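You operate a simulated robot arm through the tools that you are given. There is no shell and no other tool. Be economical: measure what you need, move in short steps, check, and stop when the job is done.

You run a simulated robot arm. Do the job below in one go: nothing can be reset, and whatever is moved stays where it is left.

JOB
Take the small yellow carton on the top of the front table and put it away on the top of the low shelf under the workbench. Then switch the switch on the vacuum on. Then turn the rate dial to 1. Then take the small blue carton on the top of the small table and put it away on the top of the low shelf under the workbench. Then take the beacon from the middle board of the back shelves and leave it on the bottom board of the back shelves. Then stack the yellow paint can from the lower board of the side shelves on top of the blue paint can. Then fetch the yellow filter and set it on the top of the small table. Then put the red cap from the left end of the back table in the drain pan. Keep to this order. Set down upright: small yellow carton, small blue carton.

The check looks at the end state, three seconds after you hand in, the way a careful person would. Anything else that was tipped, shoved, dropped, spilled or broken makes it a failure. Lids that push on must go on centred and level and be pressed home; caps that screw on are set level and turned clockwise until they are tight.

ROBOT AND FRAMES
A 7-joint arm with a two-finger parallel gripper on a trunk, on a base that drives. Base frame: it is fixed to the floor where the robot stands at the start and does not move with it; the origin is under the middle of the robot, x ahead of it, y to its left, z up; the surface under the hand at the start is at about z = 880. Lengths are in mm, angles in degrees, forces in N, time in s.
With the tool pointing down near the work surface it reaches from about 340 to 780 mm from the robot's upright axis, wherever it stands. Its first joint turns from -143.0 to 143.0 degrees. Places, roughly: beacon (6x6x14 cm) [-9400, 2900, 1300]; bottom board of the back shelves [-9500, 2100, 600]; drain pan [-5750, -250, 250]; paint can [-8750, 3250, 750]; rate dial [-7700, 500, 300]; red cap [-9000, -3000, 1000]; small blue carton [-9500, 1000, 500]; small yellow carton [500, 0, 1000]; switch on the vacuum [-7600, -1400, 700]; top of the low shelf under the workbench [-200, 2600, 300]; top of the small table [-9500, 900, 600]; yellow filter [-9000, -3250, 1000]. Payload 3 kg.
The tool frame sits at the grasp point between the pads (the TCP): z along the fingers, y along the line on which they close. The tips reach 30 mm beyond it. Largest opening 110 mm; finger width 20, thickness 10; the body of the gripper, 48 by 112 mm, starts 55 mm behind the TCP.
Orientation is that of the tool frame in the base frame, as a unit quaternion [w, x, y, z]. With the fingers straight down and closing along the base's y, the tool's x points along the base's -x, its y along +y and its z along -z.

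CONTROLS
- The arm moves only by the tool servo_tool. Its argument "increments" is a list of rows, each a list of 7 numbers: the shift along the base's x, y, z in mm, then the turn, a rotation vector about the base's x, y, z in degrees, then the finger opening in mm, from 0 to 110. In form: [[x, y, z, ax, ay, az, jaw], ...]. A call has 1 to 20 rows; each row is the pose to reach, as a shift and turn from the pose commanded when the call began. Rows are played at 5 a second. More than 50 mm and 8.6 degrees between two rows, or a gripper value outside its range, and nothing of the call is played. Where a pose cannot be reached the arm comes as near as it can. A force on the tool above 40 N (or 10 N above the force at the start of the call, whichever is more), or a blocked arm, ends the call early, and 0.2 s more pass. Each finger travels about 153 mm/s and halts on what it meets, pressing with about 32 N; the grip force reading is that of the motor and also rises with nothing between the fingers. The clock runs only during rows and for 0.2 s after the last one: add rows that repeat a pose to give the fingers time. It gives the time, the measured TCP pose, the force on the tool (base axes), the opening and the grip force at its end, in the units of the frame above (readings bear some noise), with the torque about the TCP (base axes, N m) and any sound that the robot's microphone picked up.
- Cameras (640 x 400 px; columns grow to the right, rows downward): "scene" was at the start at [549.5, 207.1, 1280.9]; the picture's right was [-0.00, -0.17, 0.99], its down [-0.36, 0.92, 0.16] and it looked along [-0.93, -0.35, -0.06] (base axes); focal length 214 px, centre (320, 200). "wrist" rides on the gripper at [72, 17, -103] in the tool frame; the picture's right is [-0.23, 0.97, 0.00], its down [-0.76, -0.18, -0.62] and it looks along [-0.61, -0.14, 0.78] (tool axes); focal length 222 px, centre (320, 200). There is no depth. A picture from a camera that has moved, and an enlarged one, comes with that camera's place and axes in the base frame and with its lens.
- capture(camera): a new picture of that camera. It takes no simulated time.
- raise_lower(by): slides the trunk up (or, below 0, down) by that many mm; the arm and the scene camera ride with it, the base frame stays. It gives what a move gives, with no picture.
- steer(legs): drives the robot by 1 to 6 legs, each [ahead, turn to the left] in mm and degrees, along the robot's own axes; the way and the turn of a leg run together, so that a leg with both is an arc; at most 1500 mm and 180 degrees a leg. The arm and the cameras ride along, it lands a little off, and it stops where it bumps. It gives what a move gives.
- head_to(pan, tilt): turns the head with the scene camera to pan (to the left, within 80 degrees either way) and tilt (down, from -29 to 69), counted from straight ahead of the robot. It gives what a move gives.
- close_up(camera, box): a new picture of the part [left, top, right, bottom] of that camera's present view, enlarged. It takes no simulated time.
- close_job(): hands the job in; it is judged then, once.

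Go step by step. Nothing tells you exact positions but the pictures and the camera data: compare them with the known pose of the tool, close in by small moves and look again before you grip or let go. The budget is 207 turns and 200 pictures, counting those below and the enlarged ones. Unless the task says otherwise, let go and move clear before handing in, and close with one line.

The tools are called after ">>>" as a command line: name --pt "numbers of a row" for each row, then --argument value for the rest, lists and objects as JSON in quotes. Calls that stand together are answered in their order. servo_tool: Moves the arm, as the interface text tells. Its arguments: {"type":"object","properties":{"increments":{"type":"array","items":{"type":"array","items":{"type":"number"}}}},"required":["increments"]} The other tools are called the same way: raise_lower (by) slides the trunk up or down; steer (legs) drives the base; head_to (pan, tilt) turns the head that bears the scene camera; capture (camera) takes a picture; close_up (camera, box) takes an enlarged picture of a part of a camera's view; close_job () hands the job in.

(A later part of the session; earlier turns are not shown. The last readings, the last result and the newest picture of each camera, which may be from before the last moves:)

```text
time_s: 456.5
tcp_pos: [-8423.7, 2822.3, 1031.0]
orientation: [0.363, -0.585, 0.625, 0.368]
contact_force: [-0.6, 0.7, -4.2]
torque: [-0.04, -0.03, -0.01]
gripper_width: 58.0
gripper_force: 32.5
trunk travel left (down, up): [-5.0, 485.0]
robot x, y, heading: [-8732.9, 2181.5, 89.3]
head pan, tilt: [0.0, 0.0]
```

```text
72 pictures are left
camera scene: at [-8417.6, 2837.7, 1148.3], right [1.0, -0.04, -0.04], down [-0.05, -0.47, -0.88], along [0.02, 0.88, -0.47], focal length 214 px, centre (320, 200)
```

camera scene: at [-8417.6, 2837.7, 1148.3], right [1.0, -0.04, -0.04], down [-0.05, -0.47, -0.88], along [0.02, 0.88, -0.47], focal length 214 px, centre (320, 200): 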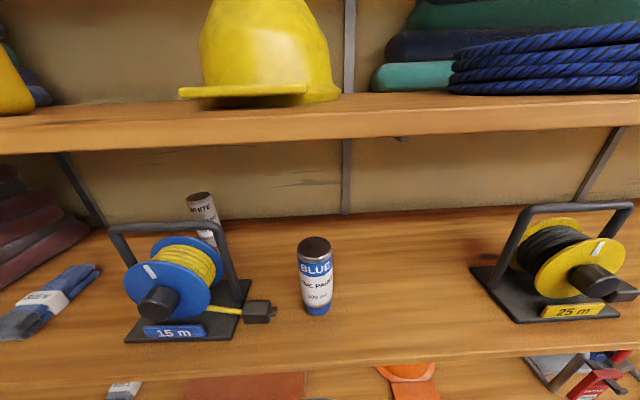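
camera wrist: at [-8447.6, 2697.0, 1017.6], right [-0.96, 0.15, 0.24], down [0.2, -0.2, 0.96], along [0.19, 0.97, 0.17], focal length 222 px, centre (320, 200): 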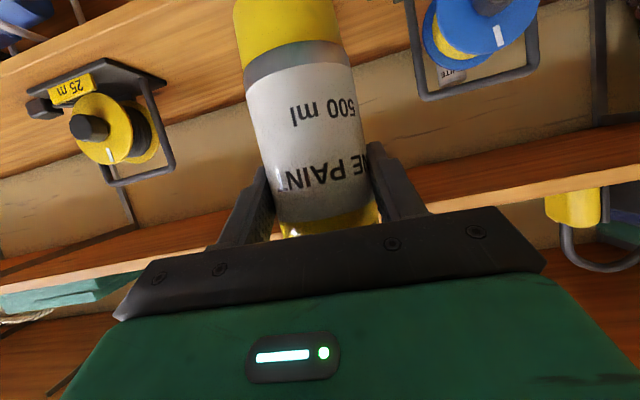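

Blue can axis ≈ (−8424, 3123), top ≈ 905. I'll drive to just outside the shelf and take a steeper look to refine it.

>>> steer --legs '[[165, 0]]'

>>> head_to --pan 0 --tilt 12

>>> capture --camera "scene"

>>> capture --camera "wrist"

```text
time_s: 458.0
tcp_pos: [-8422.7, 2987.4, 1033.0]
orientation: [0.362, -0.585, 0.625, 0.368]
contact_force: [0.4, -0.6, -4.4]
torque: [-0.04, -0.01, 0.01]
gripper_width: 58.1
gripper_force: 32.0
trunk travel left (down, up): [-5.0, 485.0]
robot x, y, heading: [-8727.9, 2342.5, 89.7]
head pan, tilt: [0.0, 0.0]
```

```text
time_s: 458.7
tcp_pos: [-8422.6, 2988.5, 1032.4]
orientation: [0.362, -0.586, 0.625, 0.368]
contact_force: [0.4, -0.1, -5.3]
torque: [0.0, -0.05, 0.02]
gripper_width: 58.4
gripper_force: 31.6
trunk travel left (down, up): [-5.0, 485.0]
robot x, y, heading: [-8728.8, 2350.3, 89.5]
head pan, tilt: [0.0, 12.0]
```

```text
71 pictures are left
camera scene: at [-8417.5, 2996.8, 1130.5], right [1.0, -0.04, -0.04], down [-0.06, -0.64, -0.77], along [0.01, 0.77, -0.64], focal length 214 px, centre (320, 200)
```

scene: 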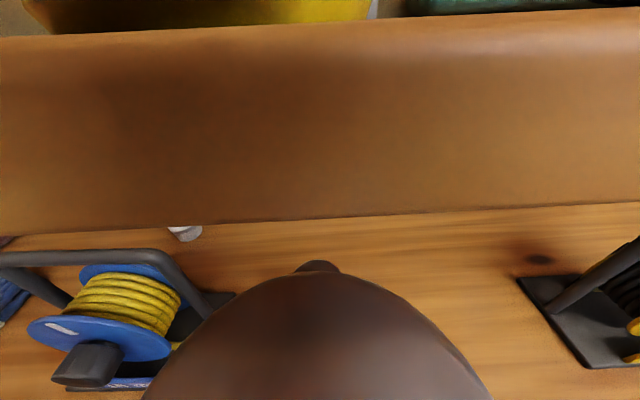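

```text
70 pictures are left
camera wrist: at [-8446.5, 2862.2, 1018.1], right [-0.96, 0.15, 0.24], down [0.2, -0.2, 0.96], along [0.19, 0.97, 0.17], focal length 222 px, centre (320, 200)
```

wrist: 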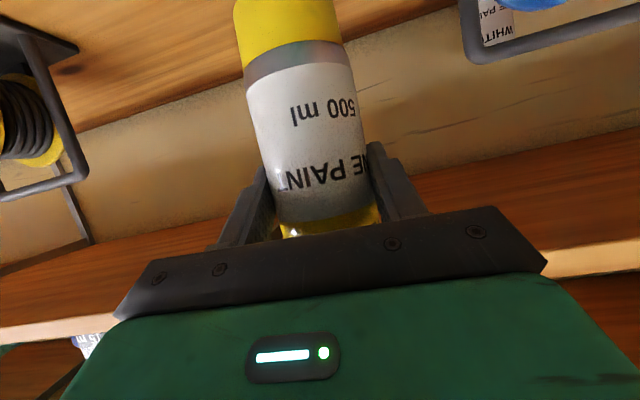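

>>> close_up --camera "scene" --box '[270, 240, 366, 300]'

```text
6.67 times, centred on (318, 270) of scene
camera zoom: at [-8417.5, 2996.8, 1130.5], right [1.0, -0.04, -0.04], down [-0.06, -0.64, -0.77], along [0.01, 0.77, -0.64], focal length 1430 px, centre (333, -267)
```

zoom: 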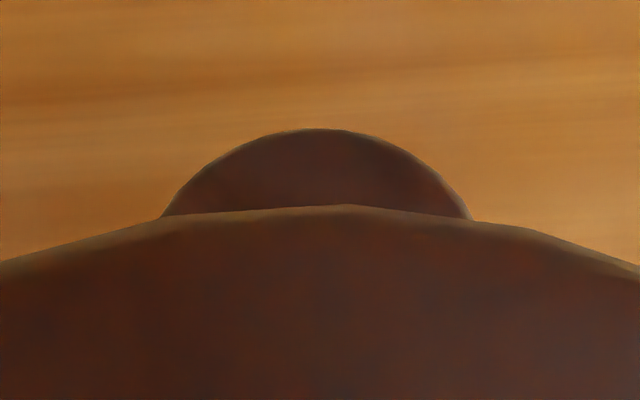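

Both can tops are visible together: relative offset is (−4, +125) mm. I'll fold the head down, move the can over by exactly that, then lower gently.

>>> head_to --pan 0 --tilt 69

>>> servo_tool --pt "-1 30 -4 0 0 0 30" --pt "-2 62 -8 0 0 0 30" --pt "-3 95 -10 0 0 0 30" --pt "-4 125 -10 0 0 0 30"

>>> capture --camera "wrist"

```text
time_s: 460.0
tcp_pos: [-8422.6, 2987.4, 1034.0]
orientation: [0.362, -0.586, 0.625, 0.368]
contact_force: [0.3, -0.4, -4.2]
torque: [-0.02, -0.01, -0.04]
gripper_width: 58.0
gripper_force: 32.2
trunk travel left (down, up): [-5.0, 485.0]
robot x, y, heading: [-8727.6, 2342.5, 89.5]
head pan, tilt: [0.0, 68.8]
```

```text
time_s: 460.7
tcp_pos: [-8423.3, 3056.3, 1024.9]
orientation: [0.361, -0.587, 0.624, 0.367]
contact_force: [-9.3, -31.2, -9.8]
torque: [3.59, -1.11, 0.78]
gripper_width: 58.0
gripper_force: 31.6
trunk travel left (down, up): [-5.0, 485.0]
robot x, y, heading: [-8730.5, 2343.1, 89.5]
head pan, tilt: [0.0, 68.8]
stopped in row 3: the force on the tool passed its limit at 81 N (the readings are from after the stop); the commanded pose is now the measured one
```

```text
68 pictures are left
camera wrist: at [-8447.2, 2930.9, 1010.6], right [-0.96, 0.15, 0.23], down [0.2, -0.2, 0.96], along [0.19, 0.97, 0.16], focal length 222 px, centre (320, 200)
```

wrist: 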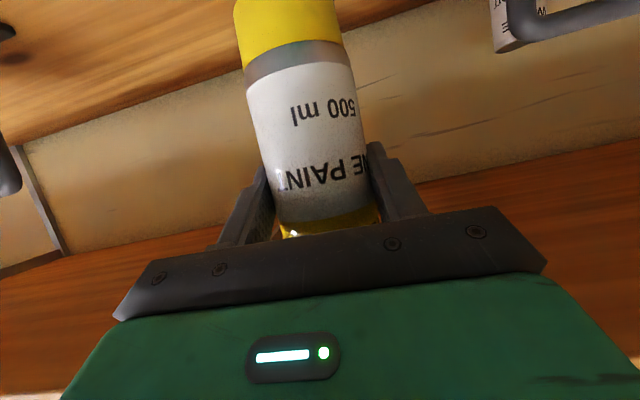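

The fixed head housing (about 130 mm above the TCP at this tilt) hit the upper board edge. With a horizontal tool it would clear, so I'll set the can down on the free stretch right of the blue can, re-grip it horizontally, then stack.

>>> servo_tool --pt "0 -35 0 0 0 0 30" --pt "0 -68 0 0 0 0 30" --pt "40 -68 -20 0 0 0 30" --pt "80 -68 -40 0 0 0 30" --pt "120 -68 -60 0 0 0 30" --pt "163 -68 -82 0 0 0 30" --pt "163 -68 -120 0 0 0 30" --pt "163 -68 -150 0 0 0 30" --pt "163 -30 -152 0 0 0 30" --pt "163 5 -152 0 0 0 30" --pt "163 35 -152 0 0 0 30"

>>> capture --camera "wrist"

```text
time_s: 463.1
tcp_pos: [-8260.1, 3095.4, 870.8]
orientation: [0.36, -0.588, 0.624, 0.367]
contact_force: [-0.1, -0.5, -3.8]
torque: [-0.09, -0.03, -0.02]
gripper_width: 58.0
gripper_force: 33.0
trunk travel left (down, up): [-5.0, 485.0]
robot x, y, heading: [-8728.3, 2344.9, 89.4]
head pan, tilt: [0.0, 68.8]
```

```text
67 pictures are left
camera wrist: at [-8284.2, 2969.3, 856.6], right [-0.96, 0.15, 0.23], down [0.2, -0.2, 0.96], along [0.19, 0.97, 0.16], focal length 222 px, centre (320, 200)
```

wrist: 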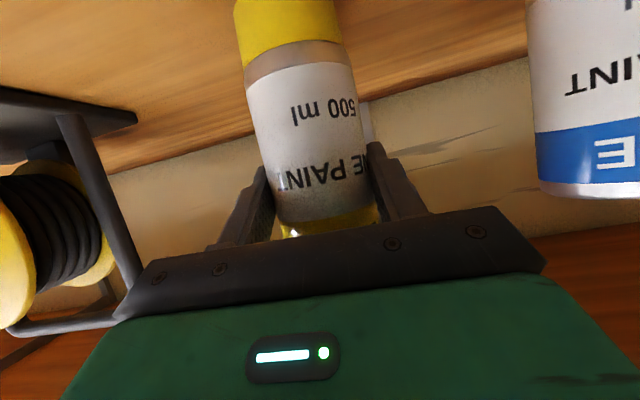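

>>> servo_tool --pt "0 0 -4 0 0 0 30" --pt "0 0 -7 0 0 0 30" --pt "0 0 -9 0 0 0 30" --pt "0 0 -11 0 0 0 30" --pt "0 0 -12 0 0 0 30" --pt "0 0 -13 0 0 0 30"

```text
time_s: 464.5
tcp_pos: [-8260.6, 3093.1, 859.1]
orientation: [0.362, -0.587, 0.626, 0.366]
contact_force: [0.7, 0.6, -3.7]
torque: [-0.03, -0.1, -0.01]
gripper_width: 58.1
gripper_force: 32.1
trunk travel left (down, up): [-5.0, 485.0]
robot x, y, heading: [-8732.6, 2344.6, 89.6]
head pan, tilt: [0.0, 68.8]
```

>>> servo_tool --pt "0 0 -2 0 0 0 30" --pt "0 0 -4 0 0 0 30" --pt "0 0 -6 0 0 0 30" --pt "0 0 -7 0 0 0 30"

```text
time_s: 465.5
tcp_pos: [-8261.7, 3092.9, 853.4]
orientation: [0.362, -0.587, 0.624, 0.366]
contact_force: [-1.8, 0.2, 23.6]
torque: [0.23, -0.56, 0.03]
gripper_width: 58.4
gripper_force: 31.9
trunk travel left (down, up): [-5.0, 485.0]
robot x, y, heading: [-8727.0, 2343.8, 89.7]
head pan, tilt: [0.0, 68.8]
```

>>> servo_tool --pt "0 0 1 0 0 0 60" --pt "0 0 1 0 0 0 90" --pt "0 0 1 0 0 0 90" --pt "0 -30 14 0 0 0 90" --pt "0 -70 25 0 0 0 90" --pt "0 -110 25 0 0 0 90" --pt "0 -115 10 7 0 0 90" --pt "0 -118 -5 14 0 0 90" --pt "0 -120 -18 21 0 0 90" --pt "0 -120 -30 26 0 0 90"

>>> capture --camera "wrist"

>>> head_to --pan 0 --tilt 25

>>> capture --camera "scene"

```text
time_s: 467.7
tcp_pos: [-8259.9, 2973.6, 822.2]
orientation: [0.483, -0.49, 0.527, 0.498]
contact_force: [-0.5, 0.1, 0.8]
torque: [-0.01, 0.01, 0.0]
gripper_width: 89.9
gripper_force: 0.2
trunk travel left (down, up): [-5.0, 485.0]
robot x, y, heading: [-8727.0, 2347.2, 89.6]
head pan, tilt: [0.0, 68.8]
```

```text
66 pictures are left
camera wrist: at [-8284.0, 2867.7, 754.7], right [-0.96, 0.03, 0.27], down [0.2, -0.6, 0.77], along [0.19, 0.8, 0.57], focal length 222 px, centre (320, 200)
```

wrist: 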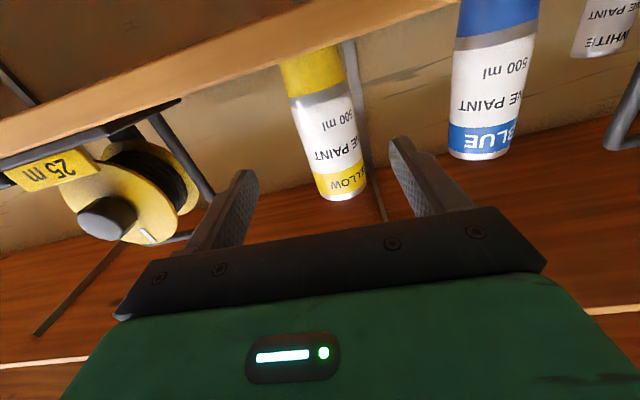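

```text
time_s: 468.8
tcp_pos: [-8260.6, 2974.6, 821.2]
orientation: [0.484, -0.491, 0.526, 0.498]
contact_force: [-0.2, 0.4, 0.2]
torque: [-0.01, 0.01, 0.0]
gripper_width: 90.2
gripper_force: 0.1
trunk travel left (down, up): [-5.0, 485.0]
robot x, y, heading: [-8730.0, 2343.8, 89.7]
head pan, tilt: [0.0, 25.0]
```

```text
65 pictures are left
camera scene: at [-8256.9, 2938.5, 892.9], right [1.0, -0.02, -0.05], down [-0.05, -0.46, -0.89], along [0.0, 0.89, -0.46], focal length 214 px, centre (320, 200)
```

scene: 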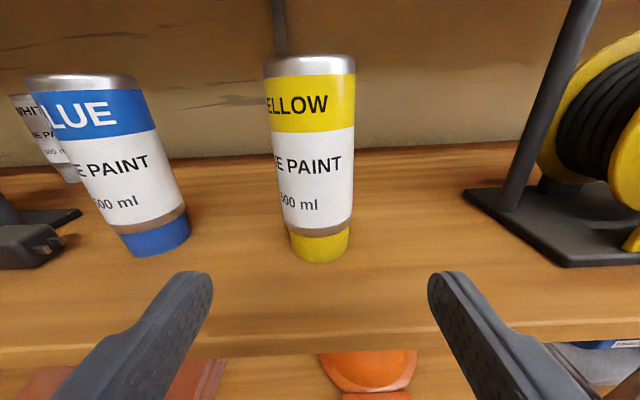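

The can stands well. I'll flatten the tool slightly past horizontal, level its roll, and grip the can near the fingertips (so the head housing stays outside the shelf).

>>> servo_tool --pt "0 10 12 2.5 -1.5 0 90" --pt "0 30 24 5 -3 0 90" --pt "0 60 24 5 -3 0 90" --pt "0 90 24 5 -3 0 90" --pt "0 112 24 5 -3 0 90" --pt "0 112 24 5 -3 0 65" --pt "0 112 24 5 -3 0 40" --pt "0 112 24 5 -3 0 40"

>>> capture --camera "scene"

>>> capture --camera "wrist"

```text
time_s: 470.6
tcp_pos: [-8260.0, 3085.4, 845.5]
orientation: [0.519, -0.482, 0.491, 0.507]
contact_force: [0.0, 3.6, 3.9]
torque: [0.32, -0.18, 0.09]
gripper_width: 57.1
gripper_force: 32.0
trunk travel left (down, up): [-5.0, 485.0]
robot x, y, heading: [-8731.1, 2341.9, 89.4]
head pan, tilt: [0.0, 25.0]
```

```text
64 pictures are left
camera scene: at [-8260.0, 3042.9, 913.8], right [1.0, -0.02, 0.0], down [-0.01, -0.37, -0.93], along [0.02, 0.93, -0.37], focal length 214 px, centre (320, 200)
```

scene: 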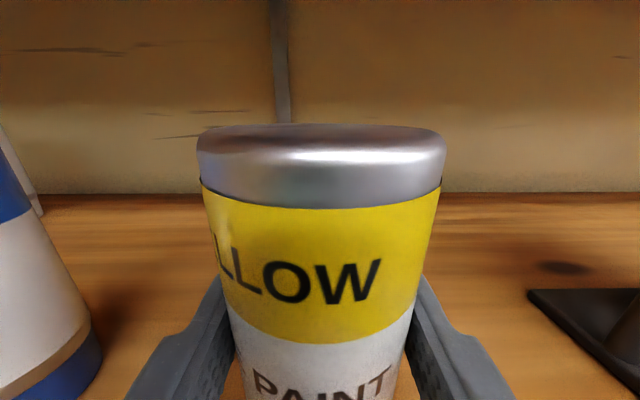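

```text
63 pictures are left
camera wrist: at [-8279.9, 2984.8, 768.7], right [-0.97, 0.01, 0.23], down [0.16, -0.67, 0.73], along [0.15, 0.75, 0.65], focal length 222 px, centre (320, 200)
```

wrist: 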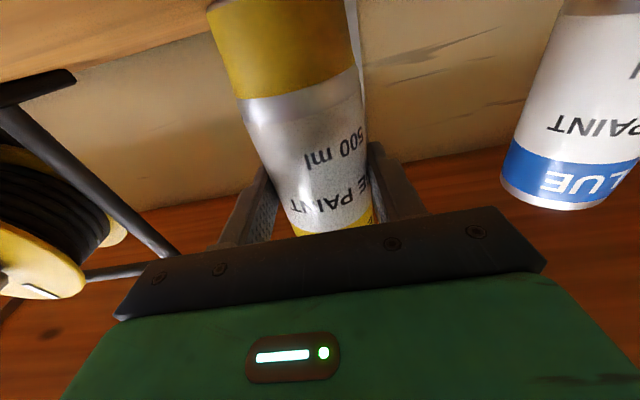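

>>> servo_tool --pt "0 0 0 0 0 0 70" --pt "0 0 0 0 0 0 75" --pt "0 -6 2 0 0 0 75" --pt "0 -6 2 0 0 0 50" --pt "0 -6 2 0 0 0 40" --pt "0 -6 2 0 0 0 40" --pt "0 -6 15 0 0 0 40"

>>> capture --camera "scene"

```text
time_s: 472.2
tcp_pos: [-8259.8, 3079.3, 858.5]
orientation: [0.518, -0.483, 0.492, 0.507]
contact_force: [0.7, 0.2, -4.7]
torque: [-0.1, -0.01, 0.0]
gripper_width: 57.3
gripper_force: 31.3
trunk travel left (down, up): [-5.0, 485.0]
robot x, y, heading: [-8727.6, 2343.7, 89.5]
head pan, tilt: [0.0, 25.0]
```

```text
62 pictures are left
camera scene: at [-8259.2, 3038.0, 926.2], right [1.0, -0.02, 0.0], down [-0.01, -0.38, -0.93], along [0.02, 0.93, -0.38], focal length 214 px, centre (320, 200)
```

scene: 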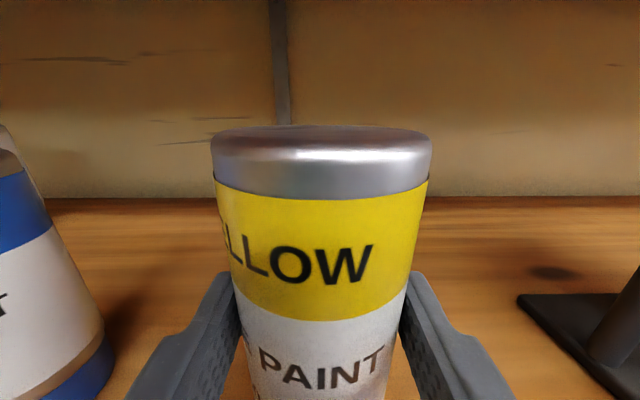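

>>> servo_tool --pt "0 -35 0 0 0 0 40" --pt "0 -70 5 0 0 0 40" --pt "0 -104 15 0 0 0 40" --pt "-35 -104 40 0 0 0 40" --pt "-70 -104 72 0 0 0 40" --pt "-105 -104 104 0 0 0 40" --pt "-140 -104 134 0 0 0 40" --pt "-166 -104 152 0 0 0 40"

>>> head_to --pan 0 --tilt 60

>>> capture --camera "wrist"

```text
time_s: 474.0
tcp_pos: [-8426.9, 2975.5, 1012.6]
orientation: [0.518, -0.483, 0.491, 0.507]
contact_force: [0.1, 0.9, -5.9]
torque: [-0.12, 0.0, -0.01]
gripper_width: 57.2
gripper_force: 32.5
trunk travel left (down, up): [-5.0, 485.0]
robot x, y, heading: [-8730.5, 2347.8, 89.6]
head pan, tilt: [0.0, 25.0]
```

```text
time_s: 475.0
tcp_pos: [-8427.5, 2975.8, 1013.1]
orientation: [0.518, -0.483, 0.492, 0.507]
contact_force: [0.3, -0.6, -5.4]
torque: [-0.12, 0.02, 0.01]
gripper_width: 57.5
gripper_force: 32.3
trunk travel left (down, up): [-5.0, 485.0]
robot x, y, heading: [-8730.6, 2344.5, 89.2]
head pan, tilt: [0.0, 60.0]
```

```text
61 pictures are left
camera wrist: at [-8447.6, 2875.5, 935.7], right [-0.97, 0.01, 0.23], down [0.16, -0.66, 0.73], along [0.16, 0.75, 0.65], focal length 222 px, centre (320, 200)
```

wrist: 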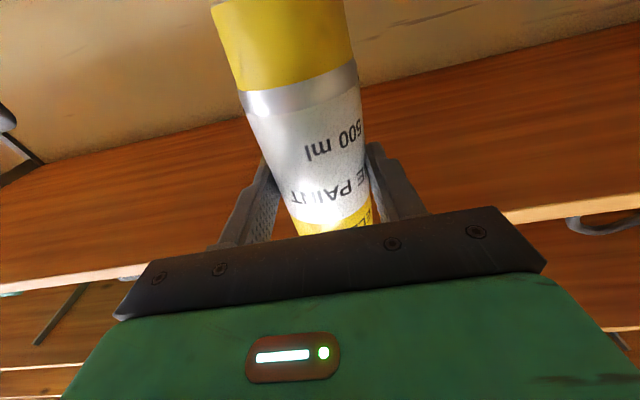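

>>> servo_tool --pt "0 40 -2 0 0 0 40" --pt "0 80 -4 0 0 0 40" --pt "0 110 -4 0 0 0 40" --pt "0 127 -4 0 0 0 40"

>>> capture --camera "wrist"

```text
time_s: 476.0
tcp_pos: [-8425.7, 3103.3, 1006.9]
orientation: [0.519, -0.482, 0.492, 0.507]
contact_force: [0.1, 0.2, -4.1]
torque: [-0.14, -0.03, 0.06]
gripper_width: 57.6
gripper_force: 31.5
trunk travel left (down, up): [-5.0, 485.0]
robot x, y, heading: [-8730.5, 2344.1, 89.5]
head pan, tilt: [0.0, 60.0]
```

```text
60 pictures are left
camera wrist: at [-8445.8, 3001.9, 929.9], right [-0.97, 0.01, 0.23], down [0.16, -0.66, 0.73], along [0.16, 0.75, 0.65], focal length 222 px, centre (320, 200)
```

wrist: 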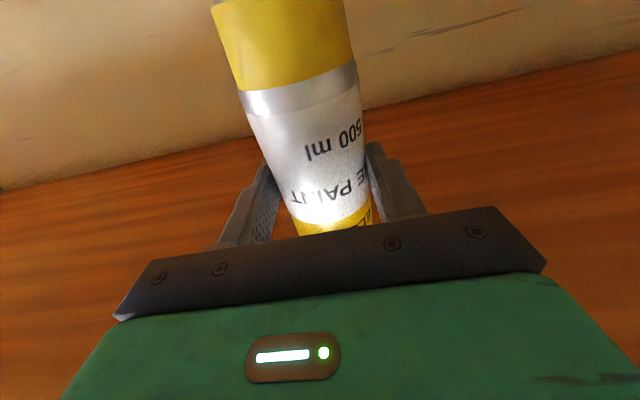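

No contact; the can is above the blue one. Lowering in small steps.

>>> servo_tool --pt "0 0 -3 0 0 0 40" --pt "0 0 -5 0 0 0 40" --pt "0 0 -7 0 0 0 40" --pt "0 0 -8 0 0 0 40"

```text
time_s: 477.0
tcp_pos: [-8425.9, 3102.8, 999.3]
orientation: [0.518, -0.483, 0.492, 0.507]
contact_force: [0.7, 0.5, -4.2]
torque: [-0.09, 0.03, 0.04]
gripper_width: 57.3
gripper_force: 31.3
trunk travel left (down, up): [-5.0, 485.0]
robot x, y, heading: [-8729.1, 2345.4, 89.6]
head pan, tilt: [0.0, 60.0]
```

>>> servo_tool --pt "0 0 -1.5 0 0 0 40" --pt "0 0 -3 0 0 0 40" --pt "0 0 -4 0 0 0 40" --pt "0 0 -4 0 0 0 40"

```text
time_s: 478.0
tcp_pos: [-8427.2, 3103.1, 997.9]
orientation: [0.519, -0.482, 0.49, 0.508]
contact_force: [-1.0, 0.9, 12.2]
torque: [0.17, -0.32, 0.03]
gripper_width: 57.4
gripper_force: 31.6
trunk travel left (down, up): [-5.0, 485.0]
robot x, y, heading: [-8732.1, 2346.2, 89.6]
head pan, tilt: [0.0, 60.0]
```

Contact at the expected height. I'll ease off 1 mm, open, and withdraw straight back.

>>> servo_tool --pt "0 0 1 0 0 0 57" --pt "0 0 1 0 0 0 64" --pt "0 0 1 0 0 0 75" --pt "0 0 1 0 0 0 80" --pt "0 -30 1 0 0 0 80" --pt "0 -70 1 0 0 0 80" --pt "0 -110 1 0 0 0 80"

>>> steer --legs '[[-250, 0]]'

>>> head_to --pan 0 --tilt 20

>>> capture --camera "scene"

```text
time_s: 479.6
tcp_pos: [-8427.8, 2992.0, 998.6]
orientation: [0.518, -0.482, 0.493, 0.506]
contact_force: [-0.1, -0.2, -1.0]
torque: [0.04, 0.01, 0.02]
gripper_width: 80.2
gripper_force: 0.0
trunk travel left (down, up): [-5.0, 485.0]
robot x, y, heading: [-8728.7, 2342.4, 89.6]
head pan, tilt: [0.0, 60.0]
```

```text
time_s: 481.5
tcp_pos: [-8431.8, 2736.8, 997.8]
orientation: [0.518, -0.482, 0.492, 0.507]
contact_force: [-0.4, -0.6, -0.2]
torque: [0.03, -0.01, 0.01]
gripper_width: 80.1
gripper_force: 0.0
trunk travel left (down, up): [-5.0, 485.0]
robot x, y, heading: [-8727.5, 2089.9, 89.3]
head pan, tilt: [0.0, 60.0]
```

```text
time_s: 482.5
tcp_pos: [-8430.7, 2737.1, 998.3]
orientation: [0.517, -0.483, 0.491, 0.507]
contact_force: [0.4, 0.9, -0.4]
torque: [-0.02, -0.01, -0.01]
gripper_width: 79.9
gripper_force: 0.0
trunk travel left (down, up): [-5.0, 485.0]
robot x, y, heading: [-8731.7, 2091.9, 89.5]
head pan, tilt: [0.0, 20.0]
```

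```text
59 pictures are left
camera scene: at [-8430.2, 2696.3, 1073.8], right [1.0, -0.02, 0.0], down [0.0, -0.29, -0.96], along [0.02, 0.96, -0.29], focal length 214 px, centre (320, 200)
```

scene: 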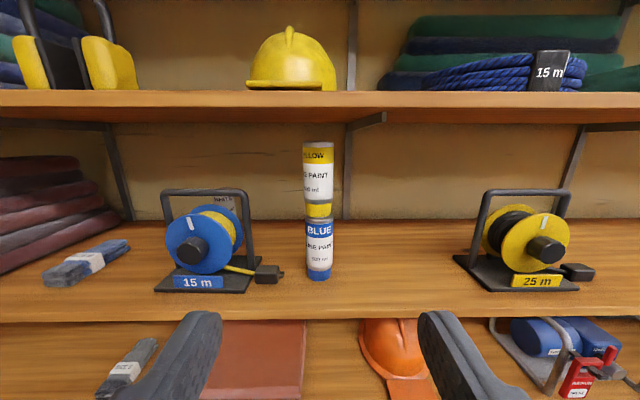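

The yellow can stands squarely on the blue one, everything else in order. Next is the yellow filter near (−9000, −3250). I'll centre the arm and reverse down the aisle.

>>> servo_tool --pt "-45 -10 10 -5 0 0 80" --pt "-90 -20 20 -10 0 0 80" --pt "-135 -30 30 -15 0 0 80" --pt "-180 -40 40 -20 0 0 80" --pt "-225 -50 50 -25 0 0 80" --pt "-268 -60 60 -30 0 0 80" --pt "-300 -70 70 -35 0 0 80"

>>> steer --legs '[[-1500, 0], [-1450, 0], [0, 45]]'

>>> steer --legs '[[0, 45]]'

>>> steer --legs '[[0, 40]]'

>>> head_to --pan 0 --tilt -15

>>> capture --camera "scene"

```text
time_s: 484.1
tcp_pos: [-8732.8, 2668.3, 1069.4]
orientation: [0.349, -0.617, 0.621, 0.335]
contact_force: [-0.3, -0.3, -0.7]
torque: [-0.02, 0.02, 0.01]
gripper_width: 80.1
gripper_force: 0.1
trunk travel left (down, up): [-5.0, 485.0]
robot x, y, heading: [-8731.3, 2089.6, 89.4]
head pan, tilt: [0.0, 20.0]
```

```text
time_s: 500.4
tcp_pos: [-9182.8, -429.2, 1069.5]
orientation: [-0.2, 0.802, -0.35, -0.441]
contact_force: [-0.8, -0.2, -0.8]
torque: [0.0, 0.0, -0.03]
gripper_width: 80.0
gripper_force: 0.2
trunk travel left (down, up): [-5.0, 485.0]
robot x, y, heading: [-8766.1, -828.0, 132.9]
head pan, tilt: [0.0, 20.0]
```

```text
time_s: 502.9
tcp_pos: [-9347.3, -835.6, 1068.6]
orientation: [-0.019, 0.875, -0.021, -0.483]
contact_force: [1.2, 0.1, -0.5]
torque: [0.0, 0.01, 0.01]
gripper_width: 79.9
gripper_force: 0.1
trunk travel left (down, up): [-5.0, 485.0]
robot x, y, heading: [-8771.6, -808.5, 177.0]
head pan, tilt: [0.0, 20.0]
```

```text
time_s: 505.2
tcp_pos: [-9193.5, -1198.9, 1068.9]
orientation: [0.147, 0.83, 0.278, -0.461]
contact_force: [-0.2, 0.1, 0.5]
torque: [0.02, -0.03, 0.0]
gripper_width: 79.7
gripper_force: 0.1
trunk travel left (down, up): [-5.0, 485.0]
robot x, y, heading: [-8776.7, -791.7, -142.7]
head pan, tilt: [0.0, 20.0]
```

```text
time_s: 506.2
tcp_pos: [-9194.4, -1200.2, 1070.5]
orientation: [0.148, 0.829, 0.278, -0.461]
contact_force: [0.0, -0.6, -0.4]
torque: [0.01, -0.01, -0.01]
gripper_width: 80.2
gripper_force: 0.0
trunk travel left (down, up): [-5.0, 485.0]
robot x, y, heading: [-8783.5, -795.6, -142.8]
head pan, tilt: [0.0, -15.0]
```

```text
58 pictures are left
camera scene: at [-9214.8, -1218.4, 1208.9], right [-0.6, 0.8, 0.01], down [0.23, 0.19, -0.96], along [-0.77, -0.57, -0.29], focal length 214 px, centre (320, 200)
```

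scene: 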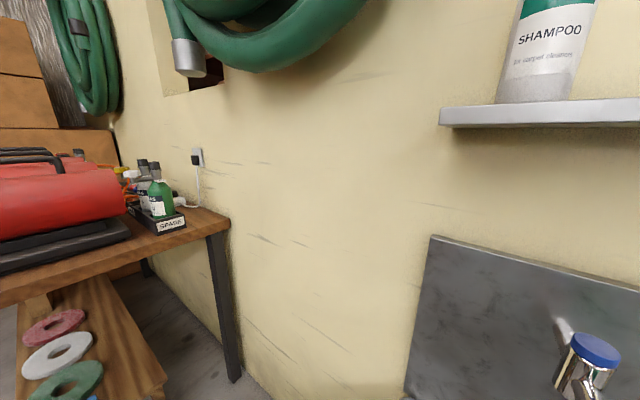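

The back table runs along the wall from y≈−1940 toward −y. I'll turn toward −y to view its left end and the floor there.

>>> steer --legs '[[0, 40]]'

>>> steer --legs '[[0, 20]]'

>>> capture --camera "scene"

```text
time_s: 508.5
tcp_pos: [-8836.8, -1375.9, 1069.8]
orientation: [0.296, 0.685, 0.545, -0.383]
contact_force: [0.0, -0.3, -0.3]
torque: [-0.02, 0.01, -0.01]
gripper_width: 80.0
gripper_force: 0.1
trunk travel left (down, up): [-5.0, 485.0]
robot x, y, heading: [-8800.9, -788.7, -103.1]
head pan, tilt: [0.0, -15.0]
```

```text
time_s: 510.0
tcp_pos: [-8631.8, -1352.4, 1071.1]
orientation: [0.359, 0.578, 0.656, -0.326]
contact_force: [-0.3, -0.7, 0.7]
torque: [-0.01, -0.01, -0.01]
gripper_width: 80.0
gripper_force: 0.0
trunk travel left (down, up): [-5.0, 485.0]
robot x, y, heading: [-8808.1, -791.6, -82.8]
head pan, tilt: [0.0, -15.0]
```

```text
57 pictures are left
camera scene: at [-8625.0, -1380.1, 1209.7], right [-0.99, -0.12, 0.01], down [-0.05, 0.29, -0.96], along [0.11, -0.95, -0.29], focal length 214 px, centre (320, 200)
```

scene: 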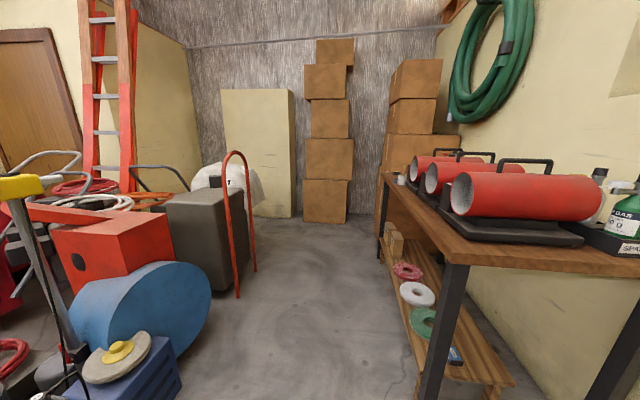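

>>> close_up --camera "scene" --box '[360, 130, 460, 192]'

>>> close_up --camera "scene" --box '[360, 190, 480, 300]'

```text
6.40 times, centred on (410, 161) of scene
camera zoom: at [-8625.0, -1380.1, 1209.7], right [-0.99, -0.12, 0.01], down [-0.05, 0.29, -0.96], along [0.11, -0.95, -0.29], focal length 1373 px, centre (-256, 450)
```

zoom: 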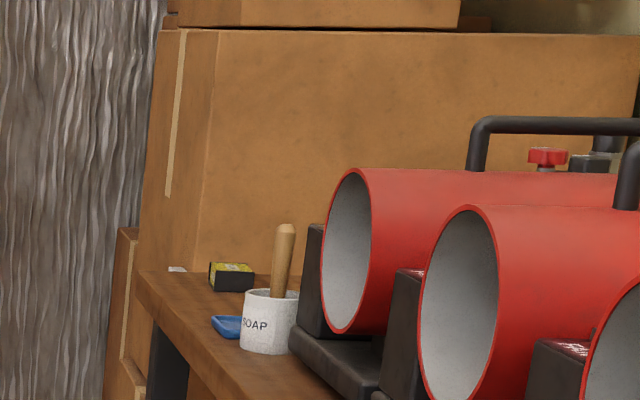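

```text
3.64 times, centred on (420, 245) of scene
camera zoom: at [-8625.0, -1380.1, 1209.7], right [-0.99, -0.12, 0.01], down [-0.05, 0.29, -0.96], along [0.11, -0.95, -0.29], focal length 780 px, centre (-44, 36)
```

zoom: 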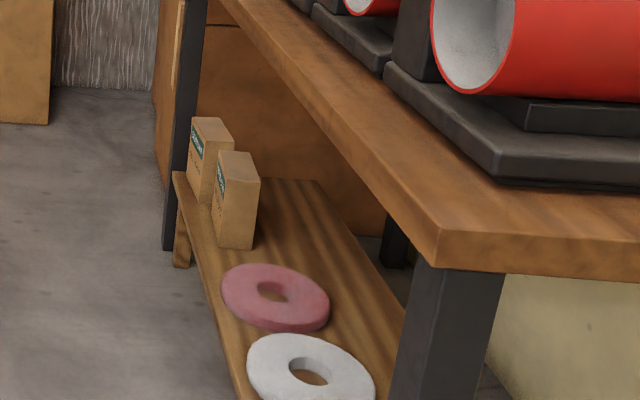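

The filter looks to be the small yellow-topped box at the table's far left end (~(−9047, −3231), table z≈895). I'll drive down the corridor and look from nearer.

>>> steer --legs '[[0, 5], [1500, 0]]'

>>> head_to --pan -40 --tilt 0

>>> capture --camera "scene"

```text
time_s: 518.0
tcp_pos: [-8299.3, -2807.2, 1071.5]
orientation: [0.368, 0.558, 0.674, -0.314]
contact_force: [-0.9, 0.0, -0.1]
torque: [-0.04, -0.01, 0.04]
gripper_width: 79.8
gripper_force: 0.0
trunk travel left (down, up): [-5.0, 485.0]
robot x, y, heading: [-8511.4, -2256.5, -79.3]
head pan, tilt: [0.0, -15.0]
```

```text
time_s: 519.0
tcp_pos: [-8299.7, -2807.9, 1072.2]
orientation: [0.369, 0.558, 0.674, -0.314]
contact_force: [-0.1, -0.2, -0.1]
torque: [0.0, 0.01, -0.02]
gripper_width: 79.9
gripper_force: 0.0
trunk travel left (down, up): [-5.0, 485.0]
robot x, y, heading: [-8510.4, -2259.2, -79.3]
head pan, tilt: [-40.0, 0.0]
```

```text
54 pictures are left
camera scene: at [-8353.4, -2824.8, 1198.5], right [-0.85, 0.4, 0.35], down [-0.11, 0.52, -0.85], along [-0.52, -0.76, -0.4], focal length 214 px, centre (320, 200)
```

scene: 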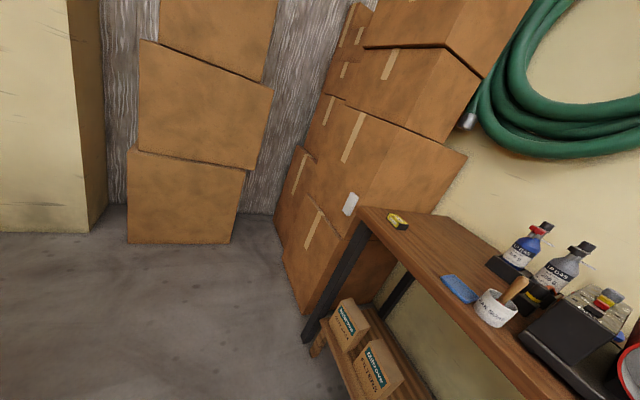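

>>> close_up --camera "scene" --box '[330, 180, 470, 268]'

>>> close_up --camera "scene" --box '[430, 200, 640, 332]'

```text
4.55 times, centred on (400, 224) of scene
camera zoom: at [-8353.4, -2824.8, 1198.5], right [-0.85, 0.4, 0.35], down [-0.11, 0.52, -0.85], along [-0.52, -0.76, -0.4], focal length 975 px, centre (-44, 91)
```

zoom: 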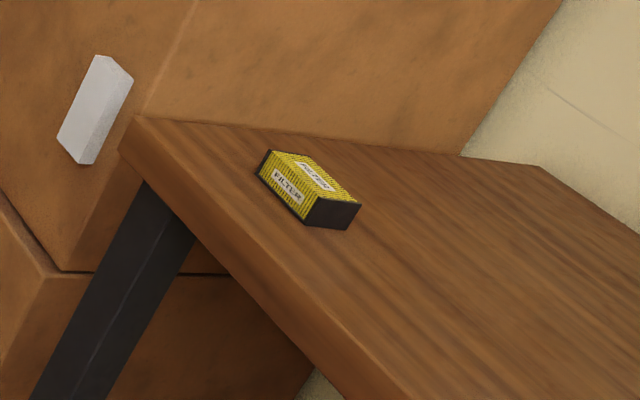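

```text
3.03 times, centred on (535, 266) of scene
camera zoom: at [-8353.4, -2824.8, 1198.5], right [-0.85, 0.4, 0.35], down [-0.11, 0.52, -0.85], along [-0.52, -0.76, -0.4], focal length 650 px, centre (-332, 0)
```

zoom: 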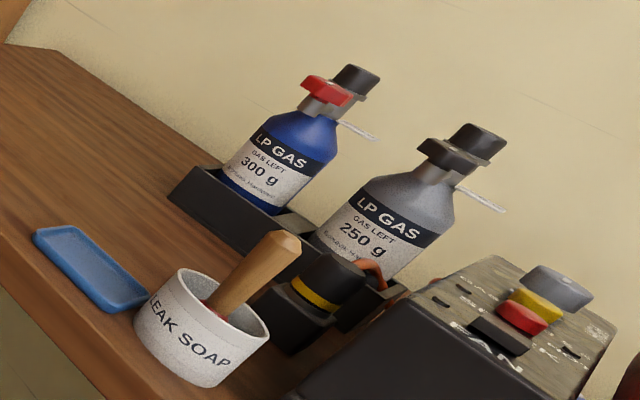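

The filter (yellow box, black ends, labelled FILTER) is about 62×46×35 mm at (−9030, −3279), axis-aligned on the table (z≈897). I'll square up, then reach over to it with the tool pointing −y.

>>> steer --legs '[[0, -11], [390, 0]]'

>>> servo_tool --pt "-46 0 5 0 0 0 80" --pt "-92 0 10 0 0 0 80" --pt "-138 0 10 0 0 0 80" --pt "-184 0 10 0 0 0 80" --pt "-230 0 10 0 0 0 80" --pt "-276 0 10 0 0 0 80" --pt "-322 0 10 0 0 0 80" --pt "-368 0 10 0 0 0 80" --pt "-414 0 10 0 0 0 80" --pt "-460 0 10 0 0 0 80" --pt "-506 0 10 0 0 0 80" --pt "-552 10 10 0 0 0 80"

>>> head_to --pan 0 --tilt 10

>>> capture --camera "scene"

```text
time_s: 522.2
tcp_pos: [-8417.7, -3232.1, 1071.6]
orientation: [0.336, 0.622, 0.615, -0.349]
contact_force: [-0.4, -0.6, -0.2]
torque: [-0.03, 0.02, 0.0]
gripper_width: 79.8
gripper_force: 0.1
trunk travel left (down, up): [-5.0, 485.0]
robot x, y, heading: [-8514.6, -2650.3, -90.5]
head pan, tilt: [-40.0, 0.0]
```

```text
time_s: 524.8
tcp_pos: [-8969.3, -3219.7, 1085.3]
orientation: [0.335, 0.622, 0.615, -0.351]
contact_force: [0.4, 1.0, 0.7]
torque: [0.01, 0.04, -0.04]
gripper_width: 79.8
gripper_force: 0.0
trunk travel left (down, up): [-5.0, 485.0]
robot x, y, heading: [-8516.5, -2647.9, -90.5]
head pan, tilt: [-40.0, 0.0]
```

```text
time_s: 525.9
tcp_pos: [-8968.5, -3221.5, 1082.3]
orientation: [0.334, 0.624, 0.614, -0.35]
contact_force: [-0.2, 0.4, -0.3]
torque: [0.01, -0.01, -0.03]
gripper_width: 80.1
gripper_force: 0.0
trunk travel left (down, up): [-5.0, 485.0]
robot x, y, heading: [-8516.8, -2649.0, -90.8]
head pan, tilt: [0.0, 10.0]
```

```text
51 pictures are left
camera scene: at [-8966.6, -3240.6, 1182.5], right [-1.0, 0.02, 0.01], down [0.0, 0.67, -0.74], along [-0.02, -0.74, -0.67], focal length 214 px, centre (320, 200)
```

scene: 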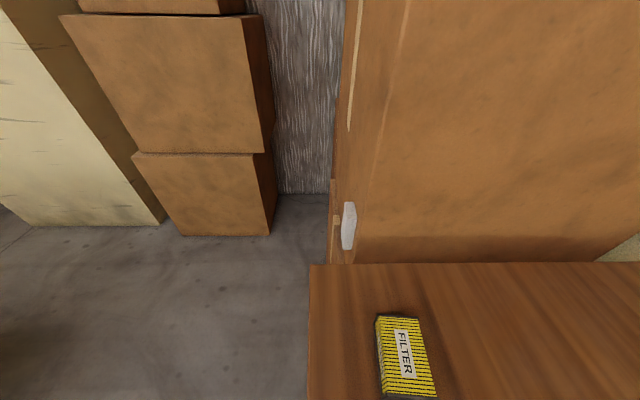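

>>> servo_tool --pt "-28 0 -30 0 0 -2 80" --pt "-56 0 -60 0 0 -4 80" --pt "-84 -10 -85 0 0 -4 80" --pt "-84 -35 -112 0 0 -4 80" --pt "-84 -65 -138 0 0 -4 80"

>>> head_to --pan 0 --tilt 28

>>> capture --camera "scene"

>>> capture --camera "wrist"

```text
time_s: 527.1
tcp_pos: [-9055.3, -3286.1, 942.5]
orientation: [0.323, 0.644, 0.593, -0.361]
contact_force: [0.7, -0.2, 0.2]
torque: [0.01, -0.02, 0.0]
gripper_width: 79.9
gripper_force: 0.2
trunk travel left (down, up): [-5.0, 485.0]
robot x, y, heading: [-8518.5, -2648.4, -90.8]
head pan, tilt: [0.0, 10.0]
```

```text
time_s: 527.9
tcp_pos: [-9054.2, -3285.8, 941.7]
orientation: [0.323, 0.643, 0.593, -0.36]
contact_force: [-0.4, 0.1, -0.2]
torque: [-0.01, -0.01, 0.0]
gripper_width: 80.0
gripper_force: 0.0
trunk travel left (down, up): [-5.0, 485.0]
robot x, y, heading: [-8518.5, -2652.2, -90.7]
head pan, tilt: [0.0, 28.0]
```

```text
50 pictures are left
camera scene: at [-9052.4, -3288.1, 1018.7], right [-1.0, 0.09, 0.01], down [0.07, 0.86, -0.5], along [-0.06, -0.5, -0.87], focal length 214 px, centre (320, 200)
```

scene: 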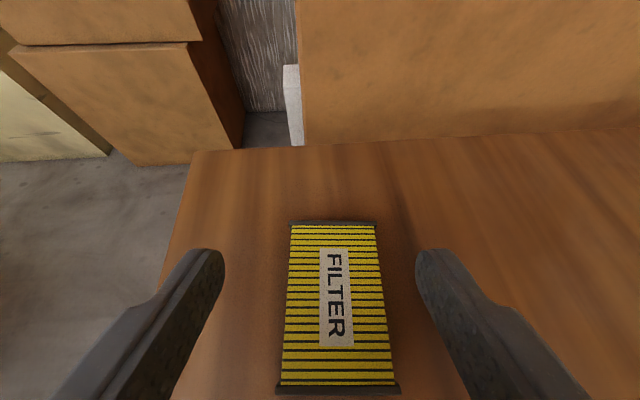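

```text
49 pictures are left
camera wrist: at [-9027.2, -3162.9, 936.6], right [0.96, -0.21, 0.18], down [-0.15, 0.14, 0.98], along [-0.23, -0.97, 0.1], focal length 222 px, centre (320, 200)
```

wrist: 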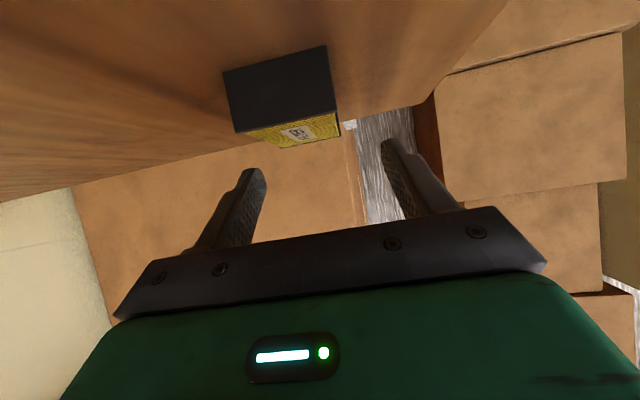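

Refined: filter top ≈911 (table 880), centre (−9062, −3300). Moving down around it and gripping.

>>> servo_tool --pt "-8 -5 -14 0 0 0 80" --pt "-8 -10 -26 0 0 0 80" --pt "-8 -10 -32 0 0 0 80" --pt "-8 -10 -32 0 0 0 50" --pt "-8 -10 -32 0 0 0 20" --pt "-8 -10 -32 0 0 0 20" --pt "-8 -10 0 0 0 0 20" --pt "-8 0 40 0 0 0 20" --pt "-8 10 80 0 0 0 20" --pt "-8 20 120 0 0 0 20"

>>> capture --camera "wrist"

```text
time_s: 530.1
tcp_pos: [-9056.8, -3265.5, 1043.5]
orientation: [0.323, 0.643, 0.593, -0.361]
contact_force: [-0.6, -0.5, -1.4]
torque: [0.01, 0.05, -0.04]
gripper_width: 49.3
gripper_force: 32.1
out of reach, approached as far as the arm can: row 10
trunk travel left (down, up): [-5.0, 485.0]
robot x, y, heading: [-8520.7, -2652.6, -91.1]
head pan, tilt: [0.0, 28.0]
```

```text
48 pictures are left
camera wrist: at [-9030.4, -3142.2, 1037.9], right [0.96, -0.21, 0.18], down [-0.15, 0.14, 0.98], along [-0.23, -0.97, 0.1], focal length 222 px, centre (320, 200)
```

wrist: 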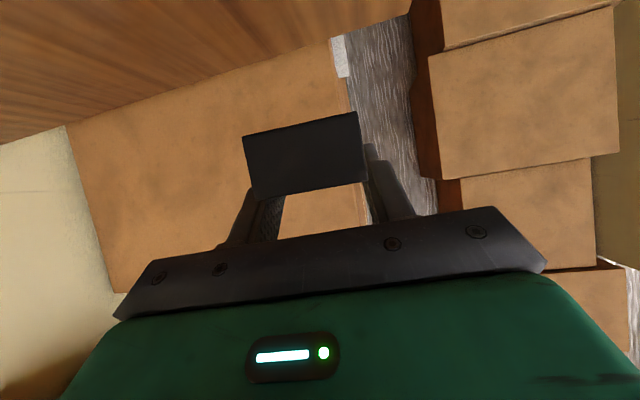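

Filter in hand. I'll swing back over the corridor and reverse all the way up to the small table.

>>> servo_tool --pt "46 5 5 0 0 0 20" --pt "92 10 10 0 0 0 20" --pt "138 15 15 0 0 0 20" --pt "184 20 20 0 0 0 20" --pt "230 25 25 0 0 0 20" --pt "276 30 30 0 0 0 20" --pt "322 35 30 0 0 0 20" --pt "368 40 30 0 0 0 20" --pt "414 40 30 0 0 0 20" --pt "460 40 30 0 0 0 20" --pt "506 40 30 0 0 0 20" --pt "552 40 30 0 0 0 20"

>>> steer --legs '[[0, 5.5], [-600, 0]]'

>>> head_to --pan -70 --tilt -5

>>> capture --camera "scene"

```text
time_s: 532.7
tcp_pos: [-8495.1, -3268.4, 1111.2]
orientation: [0.324, 0.644, 0.592, -0.36]
contact_force: [5.5, -2.5, -2.9]
torque: [0.02, 0.26, -0.32]
gripper_width: 48.7
gripper_force: 32.3
out of reach, approached as far as the arm can: row 7, 8, 9, 10, 11, 12
trunk travel left (down, up): [-5.0, 485.0]
robot x, y, heading: [-8516.6, -2651.1, -90.6]
head pan, tilt: [0.0, 28.0]
```

```text
time_s: 536.7
tcp_pos: [-8487.1, -2650.7, 1112.7]
orientation: [0.341, 0.612, 0.625, -0.343]
contact_force: [-0.7, 0.3, -0.2]
torque: [0.0, -0.01, -0.03]
gripper_width: 49.1
gripper_force: 32.5
trunk travel left (down, up): [-5.0, 485.0]
robot x, y, heading: [-8570.6, -2045.3, -85.0]
head pan, tilt: [0.0, 28.0]
```

```text
time_s: 538.1
tcp_pos: [-8486.9, -2651.9, 1112.4]
orientation: [0.341, 0.612, 0.626, -0.343]
contact_force: [-0.9, -0.5, -0.3]
torque: [0.0, -0.03, 0.01]
gripper_width: 48.8
gripper_force: 32.1
trunk travel left (down, up): [-5.0, 485.0]
robot x, y, heading: [-8568.0, -2037.6, -84.8]
head pan, tilt: [-70.0, -5.0]
```

```text
47 pictures are left
camera scene: at [-8565.3, -2630.6, 1266.6], right [-0.35, 0.79, 0.5], down [-0.1, 0.5, -0.86], along [-0.93, -0.35, -0.1], focal length 214 px, centre (320, 200)
```

scene: 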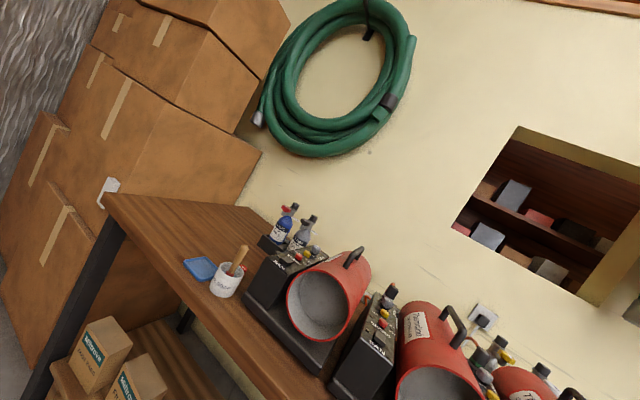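

>>> close_up --camera "scene" --box '[170, 195, 340, 301]'

```text
3.76 times, centred on (255, 248) of scene
camera zoom: at [-8565.3, -2630.6, 1266.6], right [-0.35, 0.79, 0.5], down [-0.1, 0.5, -0.86], along [-0.93, -0.35, -0.1], focal length 807 px, centre (565, 19)
```

zoom: 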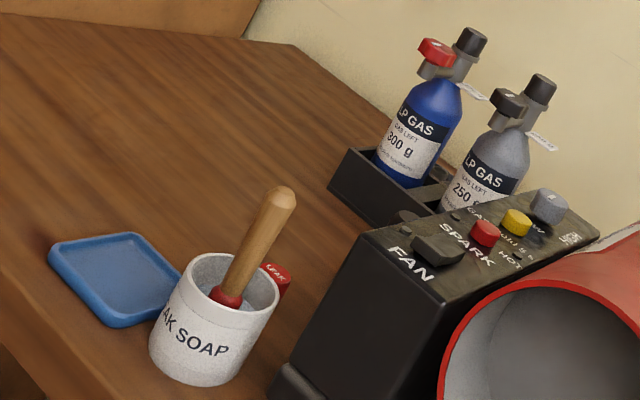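

A small red item labelled “LEAK” sits behind the soap pot near (−9130, −2950) — likely the red cap. First the filter: continuing in reverse to the small table.

>>> steer --legs '[[0, -1], [-1450, 0], [-1450, 0], [0, -45]]'

>>> steer --legs '[[0, -48]]'

>>> head_to --pan 0 --tilt 5

>>> capture --camera "scene"

```text
time_s: 554.9
tcp_pos: [-9104.4, 375.6, 1104.5]
orientation: [0.164, 0.813, 0.336, -0.447]
contact_force: [0.4, -0.5, -0.1]
torque: [0.01, 0.02, -0.09]
gripper_width: 49.2
gripper_force: 32.0
trunk travel left (down, up): [-5.0, 485.0]
robot x, y, heading: [-8691.2, 836.9, -132.1]
head pan, tilt: [-70.0, -5.0]
stopped in leg 4: the robot was blocked; the commanded pose is now the measured one
```

```text
time_s: 557.6
tcp_pos: [-9308.5, 847.2, 1105.6]
orientation: [-0.036, 0.879, -0.03, -0.474]
contact_force: [-0.2, -0.1, -0.9]
torque: [0.02, 0.02, -0.02]
gripper_width: 49.0
gripper_force: 31.9
trunk travel left (down, up): [-5.0, 485.0]
robot x, y, heading: [-8688.6, 807.8, 179.2]
head pan, tilt: [-70.0, -5.0]
```

```text
time_s: 559.0
tcp_pos: [-9309.4, 847.0, 1106.1]
orientation: [-0.035, 0.879, -0.031, -0.475]
contact_force: [0.5, 0.0, -0.2]
torque: [-0.01, 0.0, -0.04]
gripper_width: 49.1
gripper_force: 32.5
trunk travel left (down, up): [-5.0, 485.0]
robot x, y, heading: [-8684.3, 806.6, 179.2]
head pan, tilt: [0.0, 5.0]
```

```text
45 pictures are left
camera scene: at [-9331.3, 845.7, 1212.9], right [0.09, 1.0, 0.03], down [0.62, -0.03, -0.79], along [-0.78, 0.09, -0.62], focal length 214 px, centre (320, 200)
```

scene: 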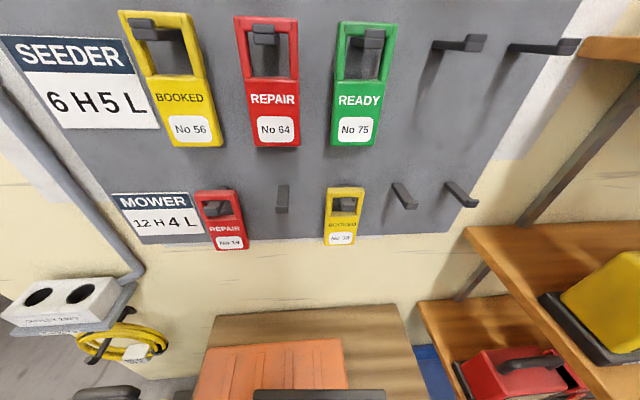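

>>> servo_tool --pt "-28 35 -5 0 0 0 20" --pt "-56 70 -10 0 0 0 20" --pt "-84 105 -20 0 0 0 20" --pt "-110 138 -40 0 0 0 20" --pt "-110 138 -88 0 0 0 20" --pt "-110 138 -136 0 0 0 20" --pt "-110 138 -184 0 0 0 20" --pt "-110 138 -232 0 0 0 20" --pt "-110 138 -280 0 0 0 20" --pt "-110 138 -328 0 0 0 20" --pt "-110 138 -376 0 0 0 20" --pt "-110 138 -420 0 0 0 20" --pt "-110 138 -460 0 0 0 20"

>>> capture --camera "scene"

>>> capture --camera "wrist"

```text
time_s: 561.8
tcp_pos: [-9418.6, 987.4, 1018.6]
orientation: [-0.035, 0.879, -0.03, -0.475]
contact_force: [0.6, -0.2, 0.1]
torque: [0.01, -0.01, 0.01]
gripper_width: 49.1
gripper_force: 32.2
out of reach, approached as far as the arm can: row 6, 7, 8, 9, 10, 11, 12, 13
trunk travel left (down, up): [-5.0, 485.0]
robot x, y, heading: [-8689.4, 803.2, 179.2]
head pan, tilt: [0.0, 5.0]
```

```text
44 pictures are left
camera scene: at [-9442.5, 986.4, 1125.4], right [0.09, 1.0, 0.03], down [0.62, -0.03, -0.79], along [-0.78, 0.09, -0.62], focal length 214 px, centre (320, 200)
```

scene: 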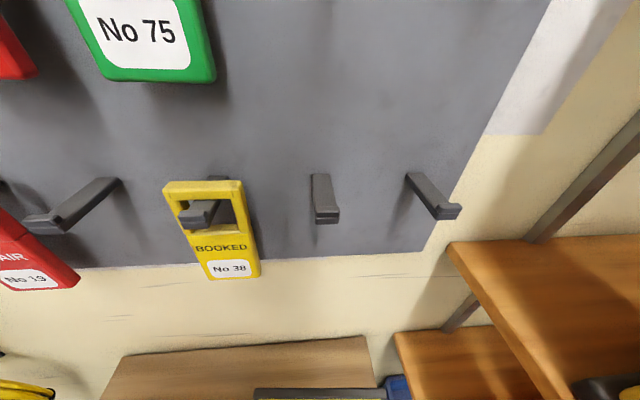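

```text
43 pictures are left
camera wrist: at [-9296.2, 959.6, 1014.8], right [-0.21, -0.96, 0.16], down [0.12, 0.14, 0.98], along [-0.97, 0.22, 0.08], focal length 222 px, centre (320, 200)
```

wrist: 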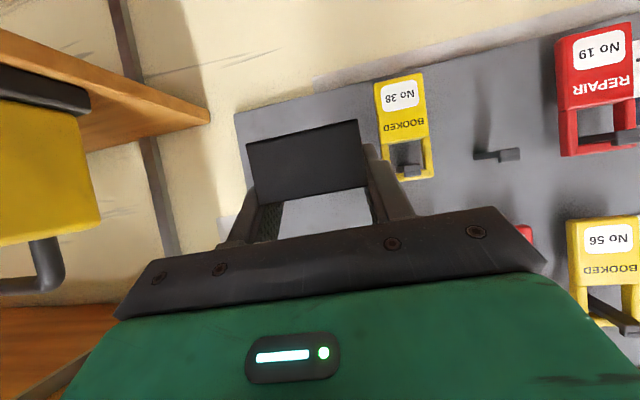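

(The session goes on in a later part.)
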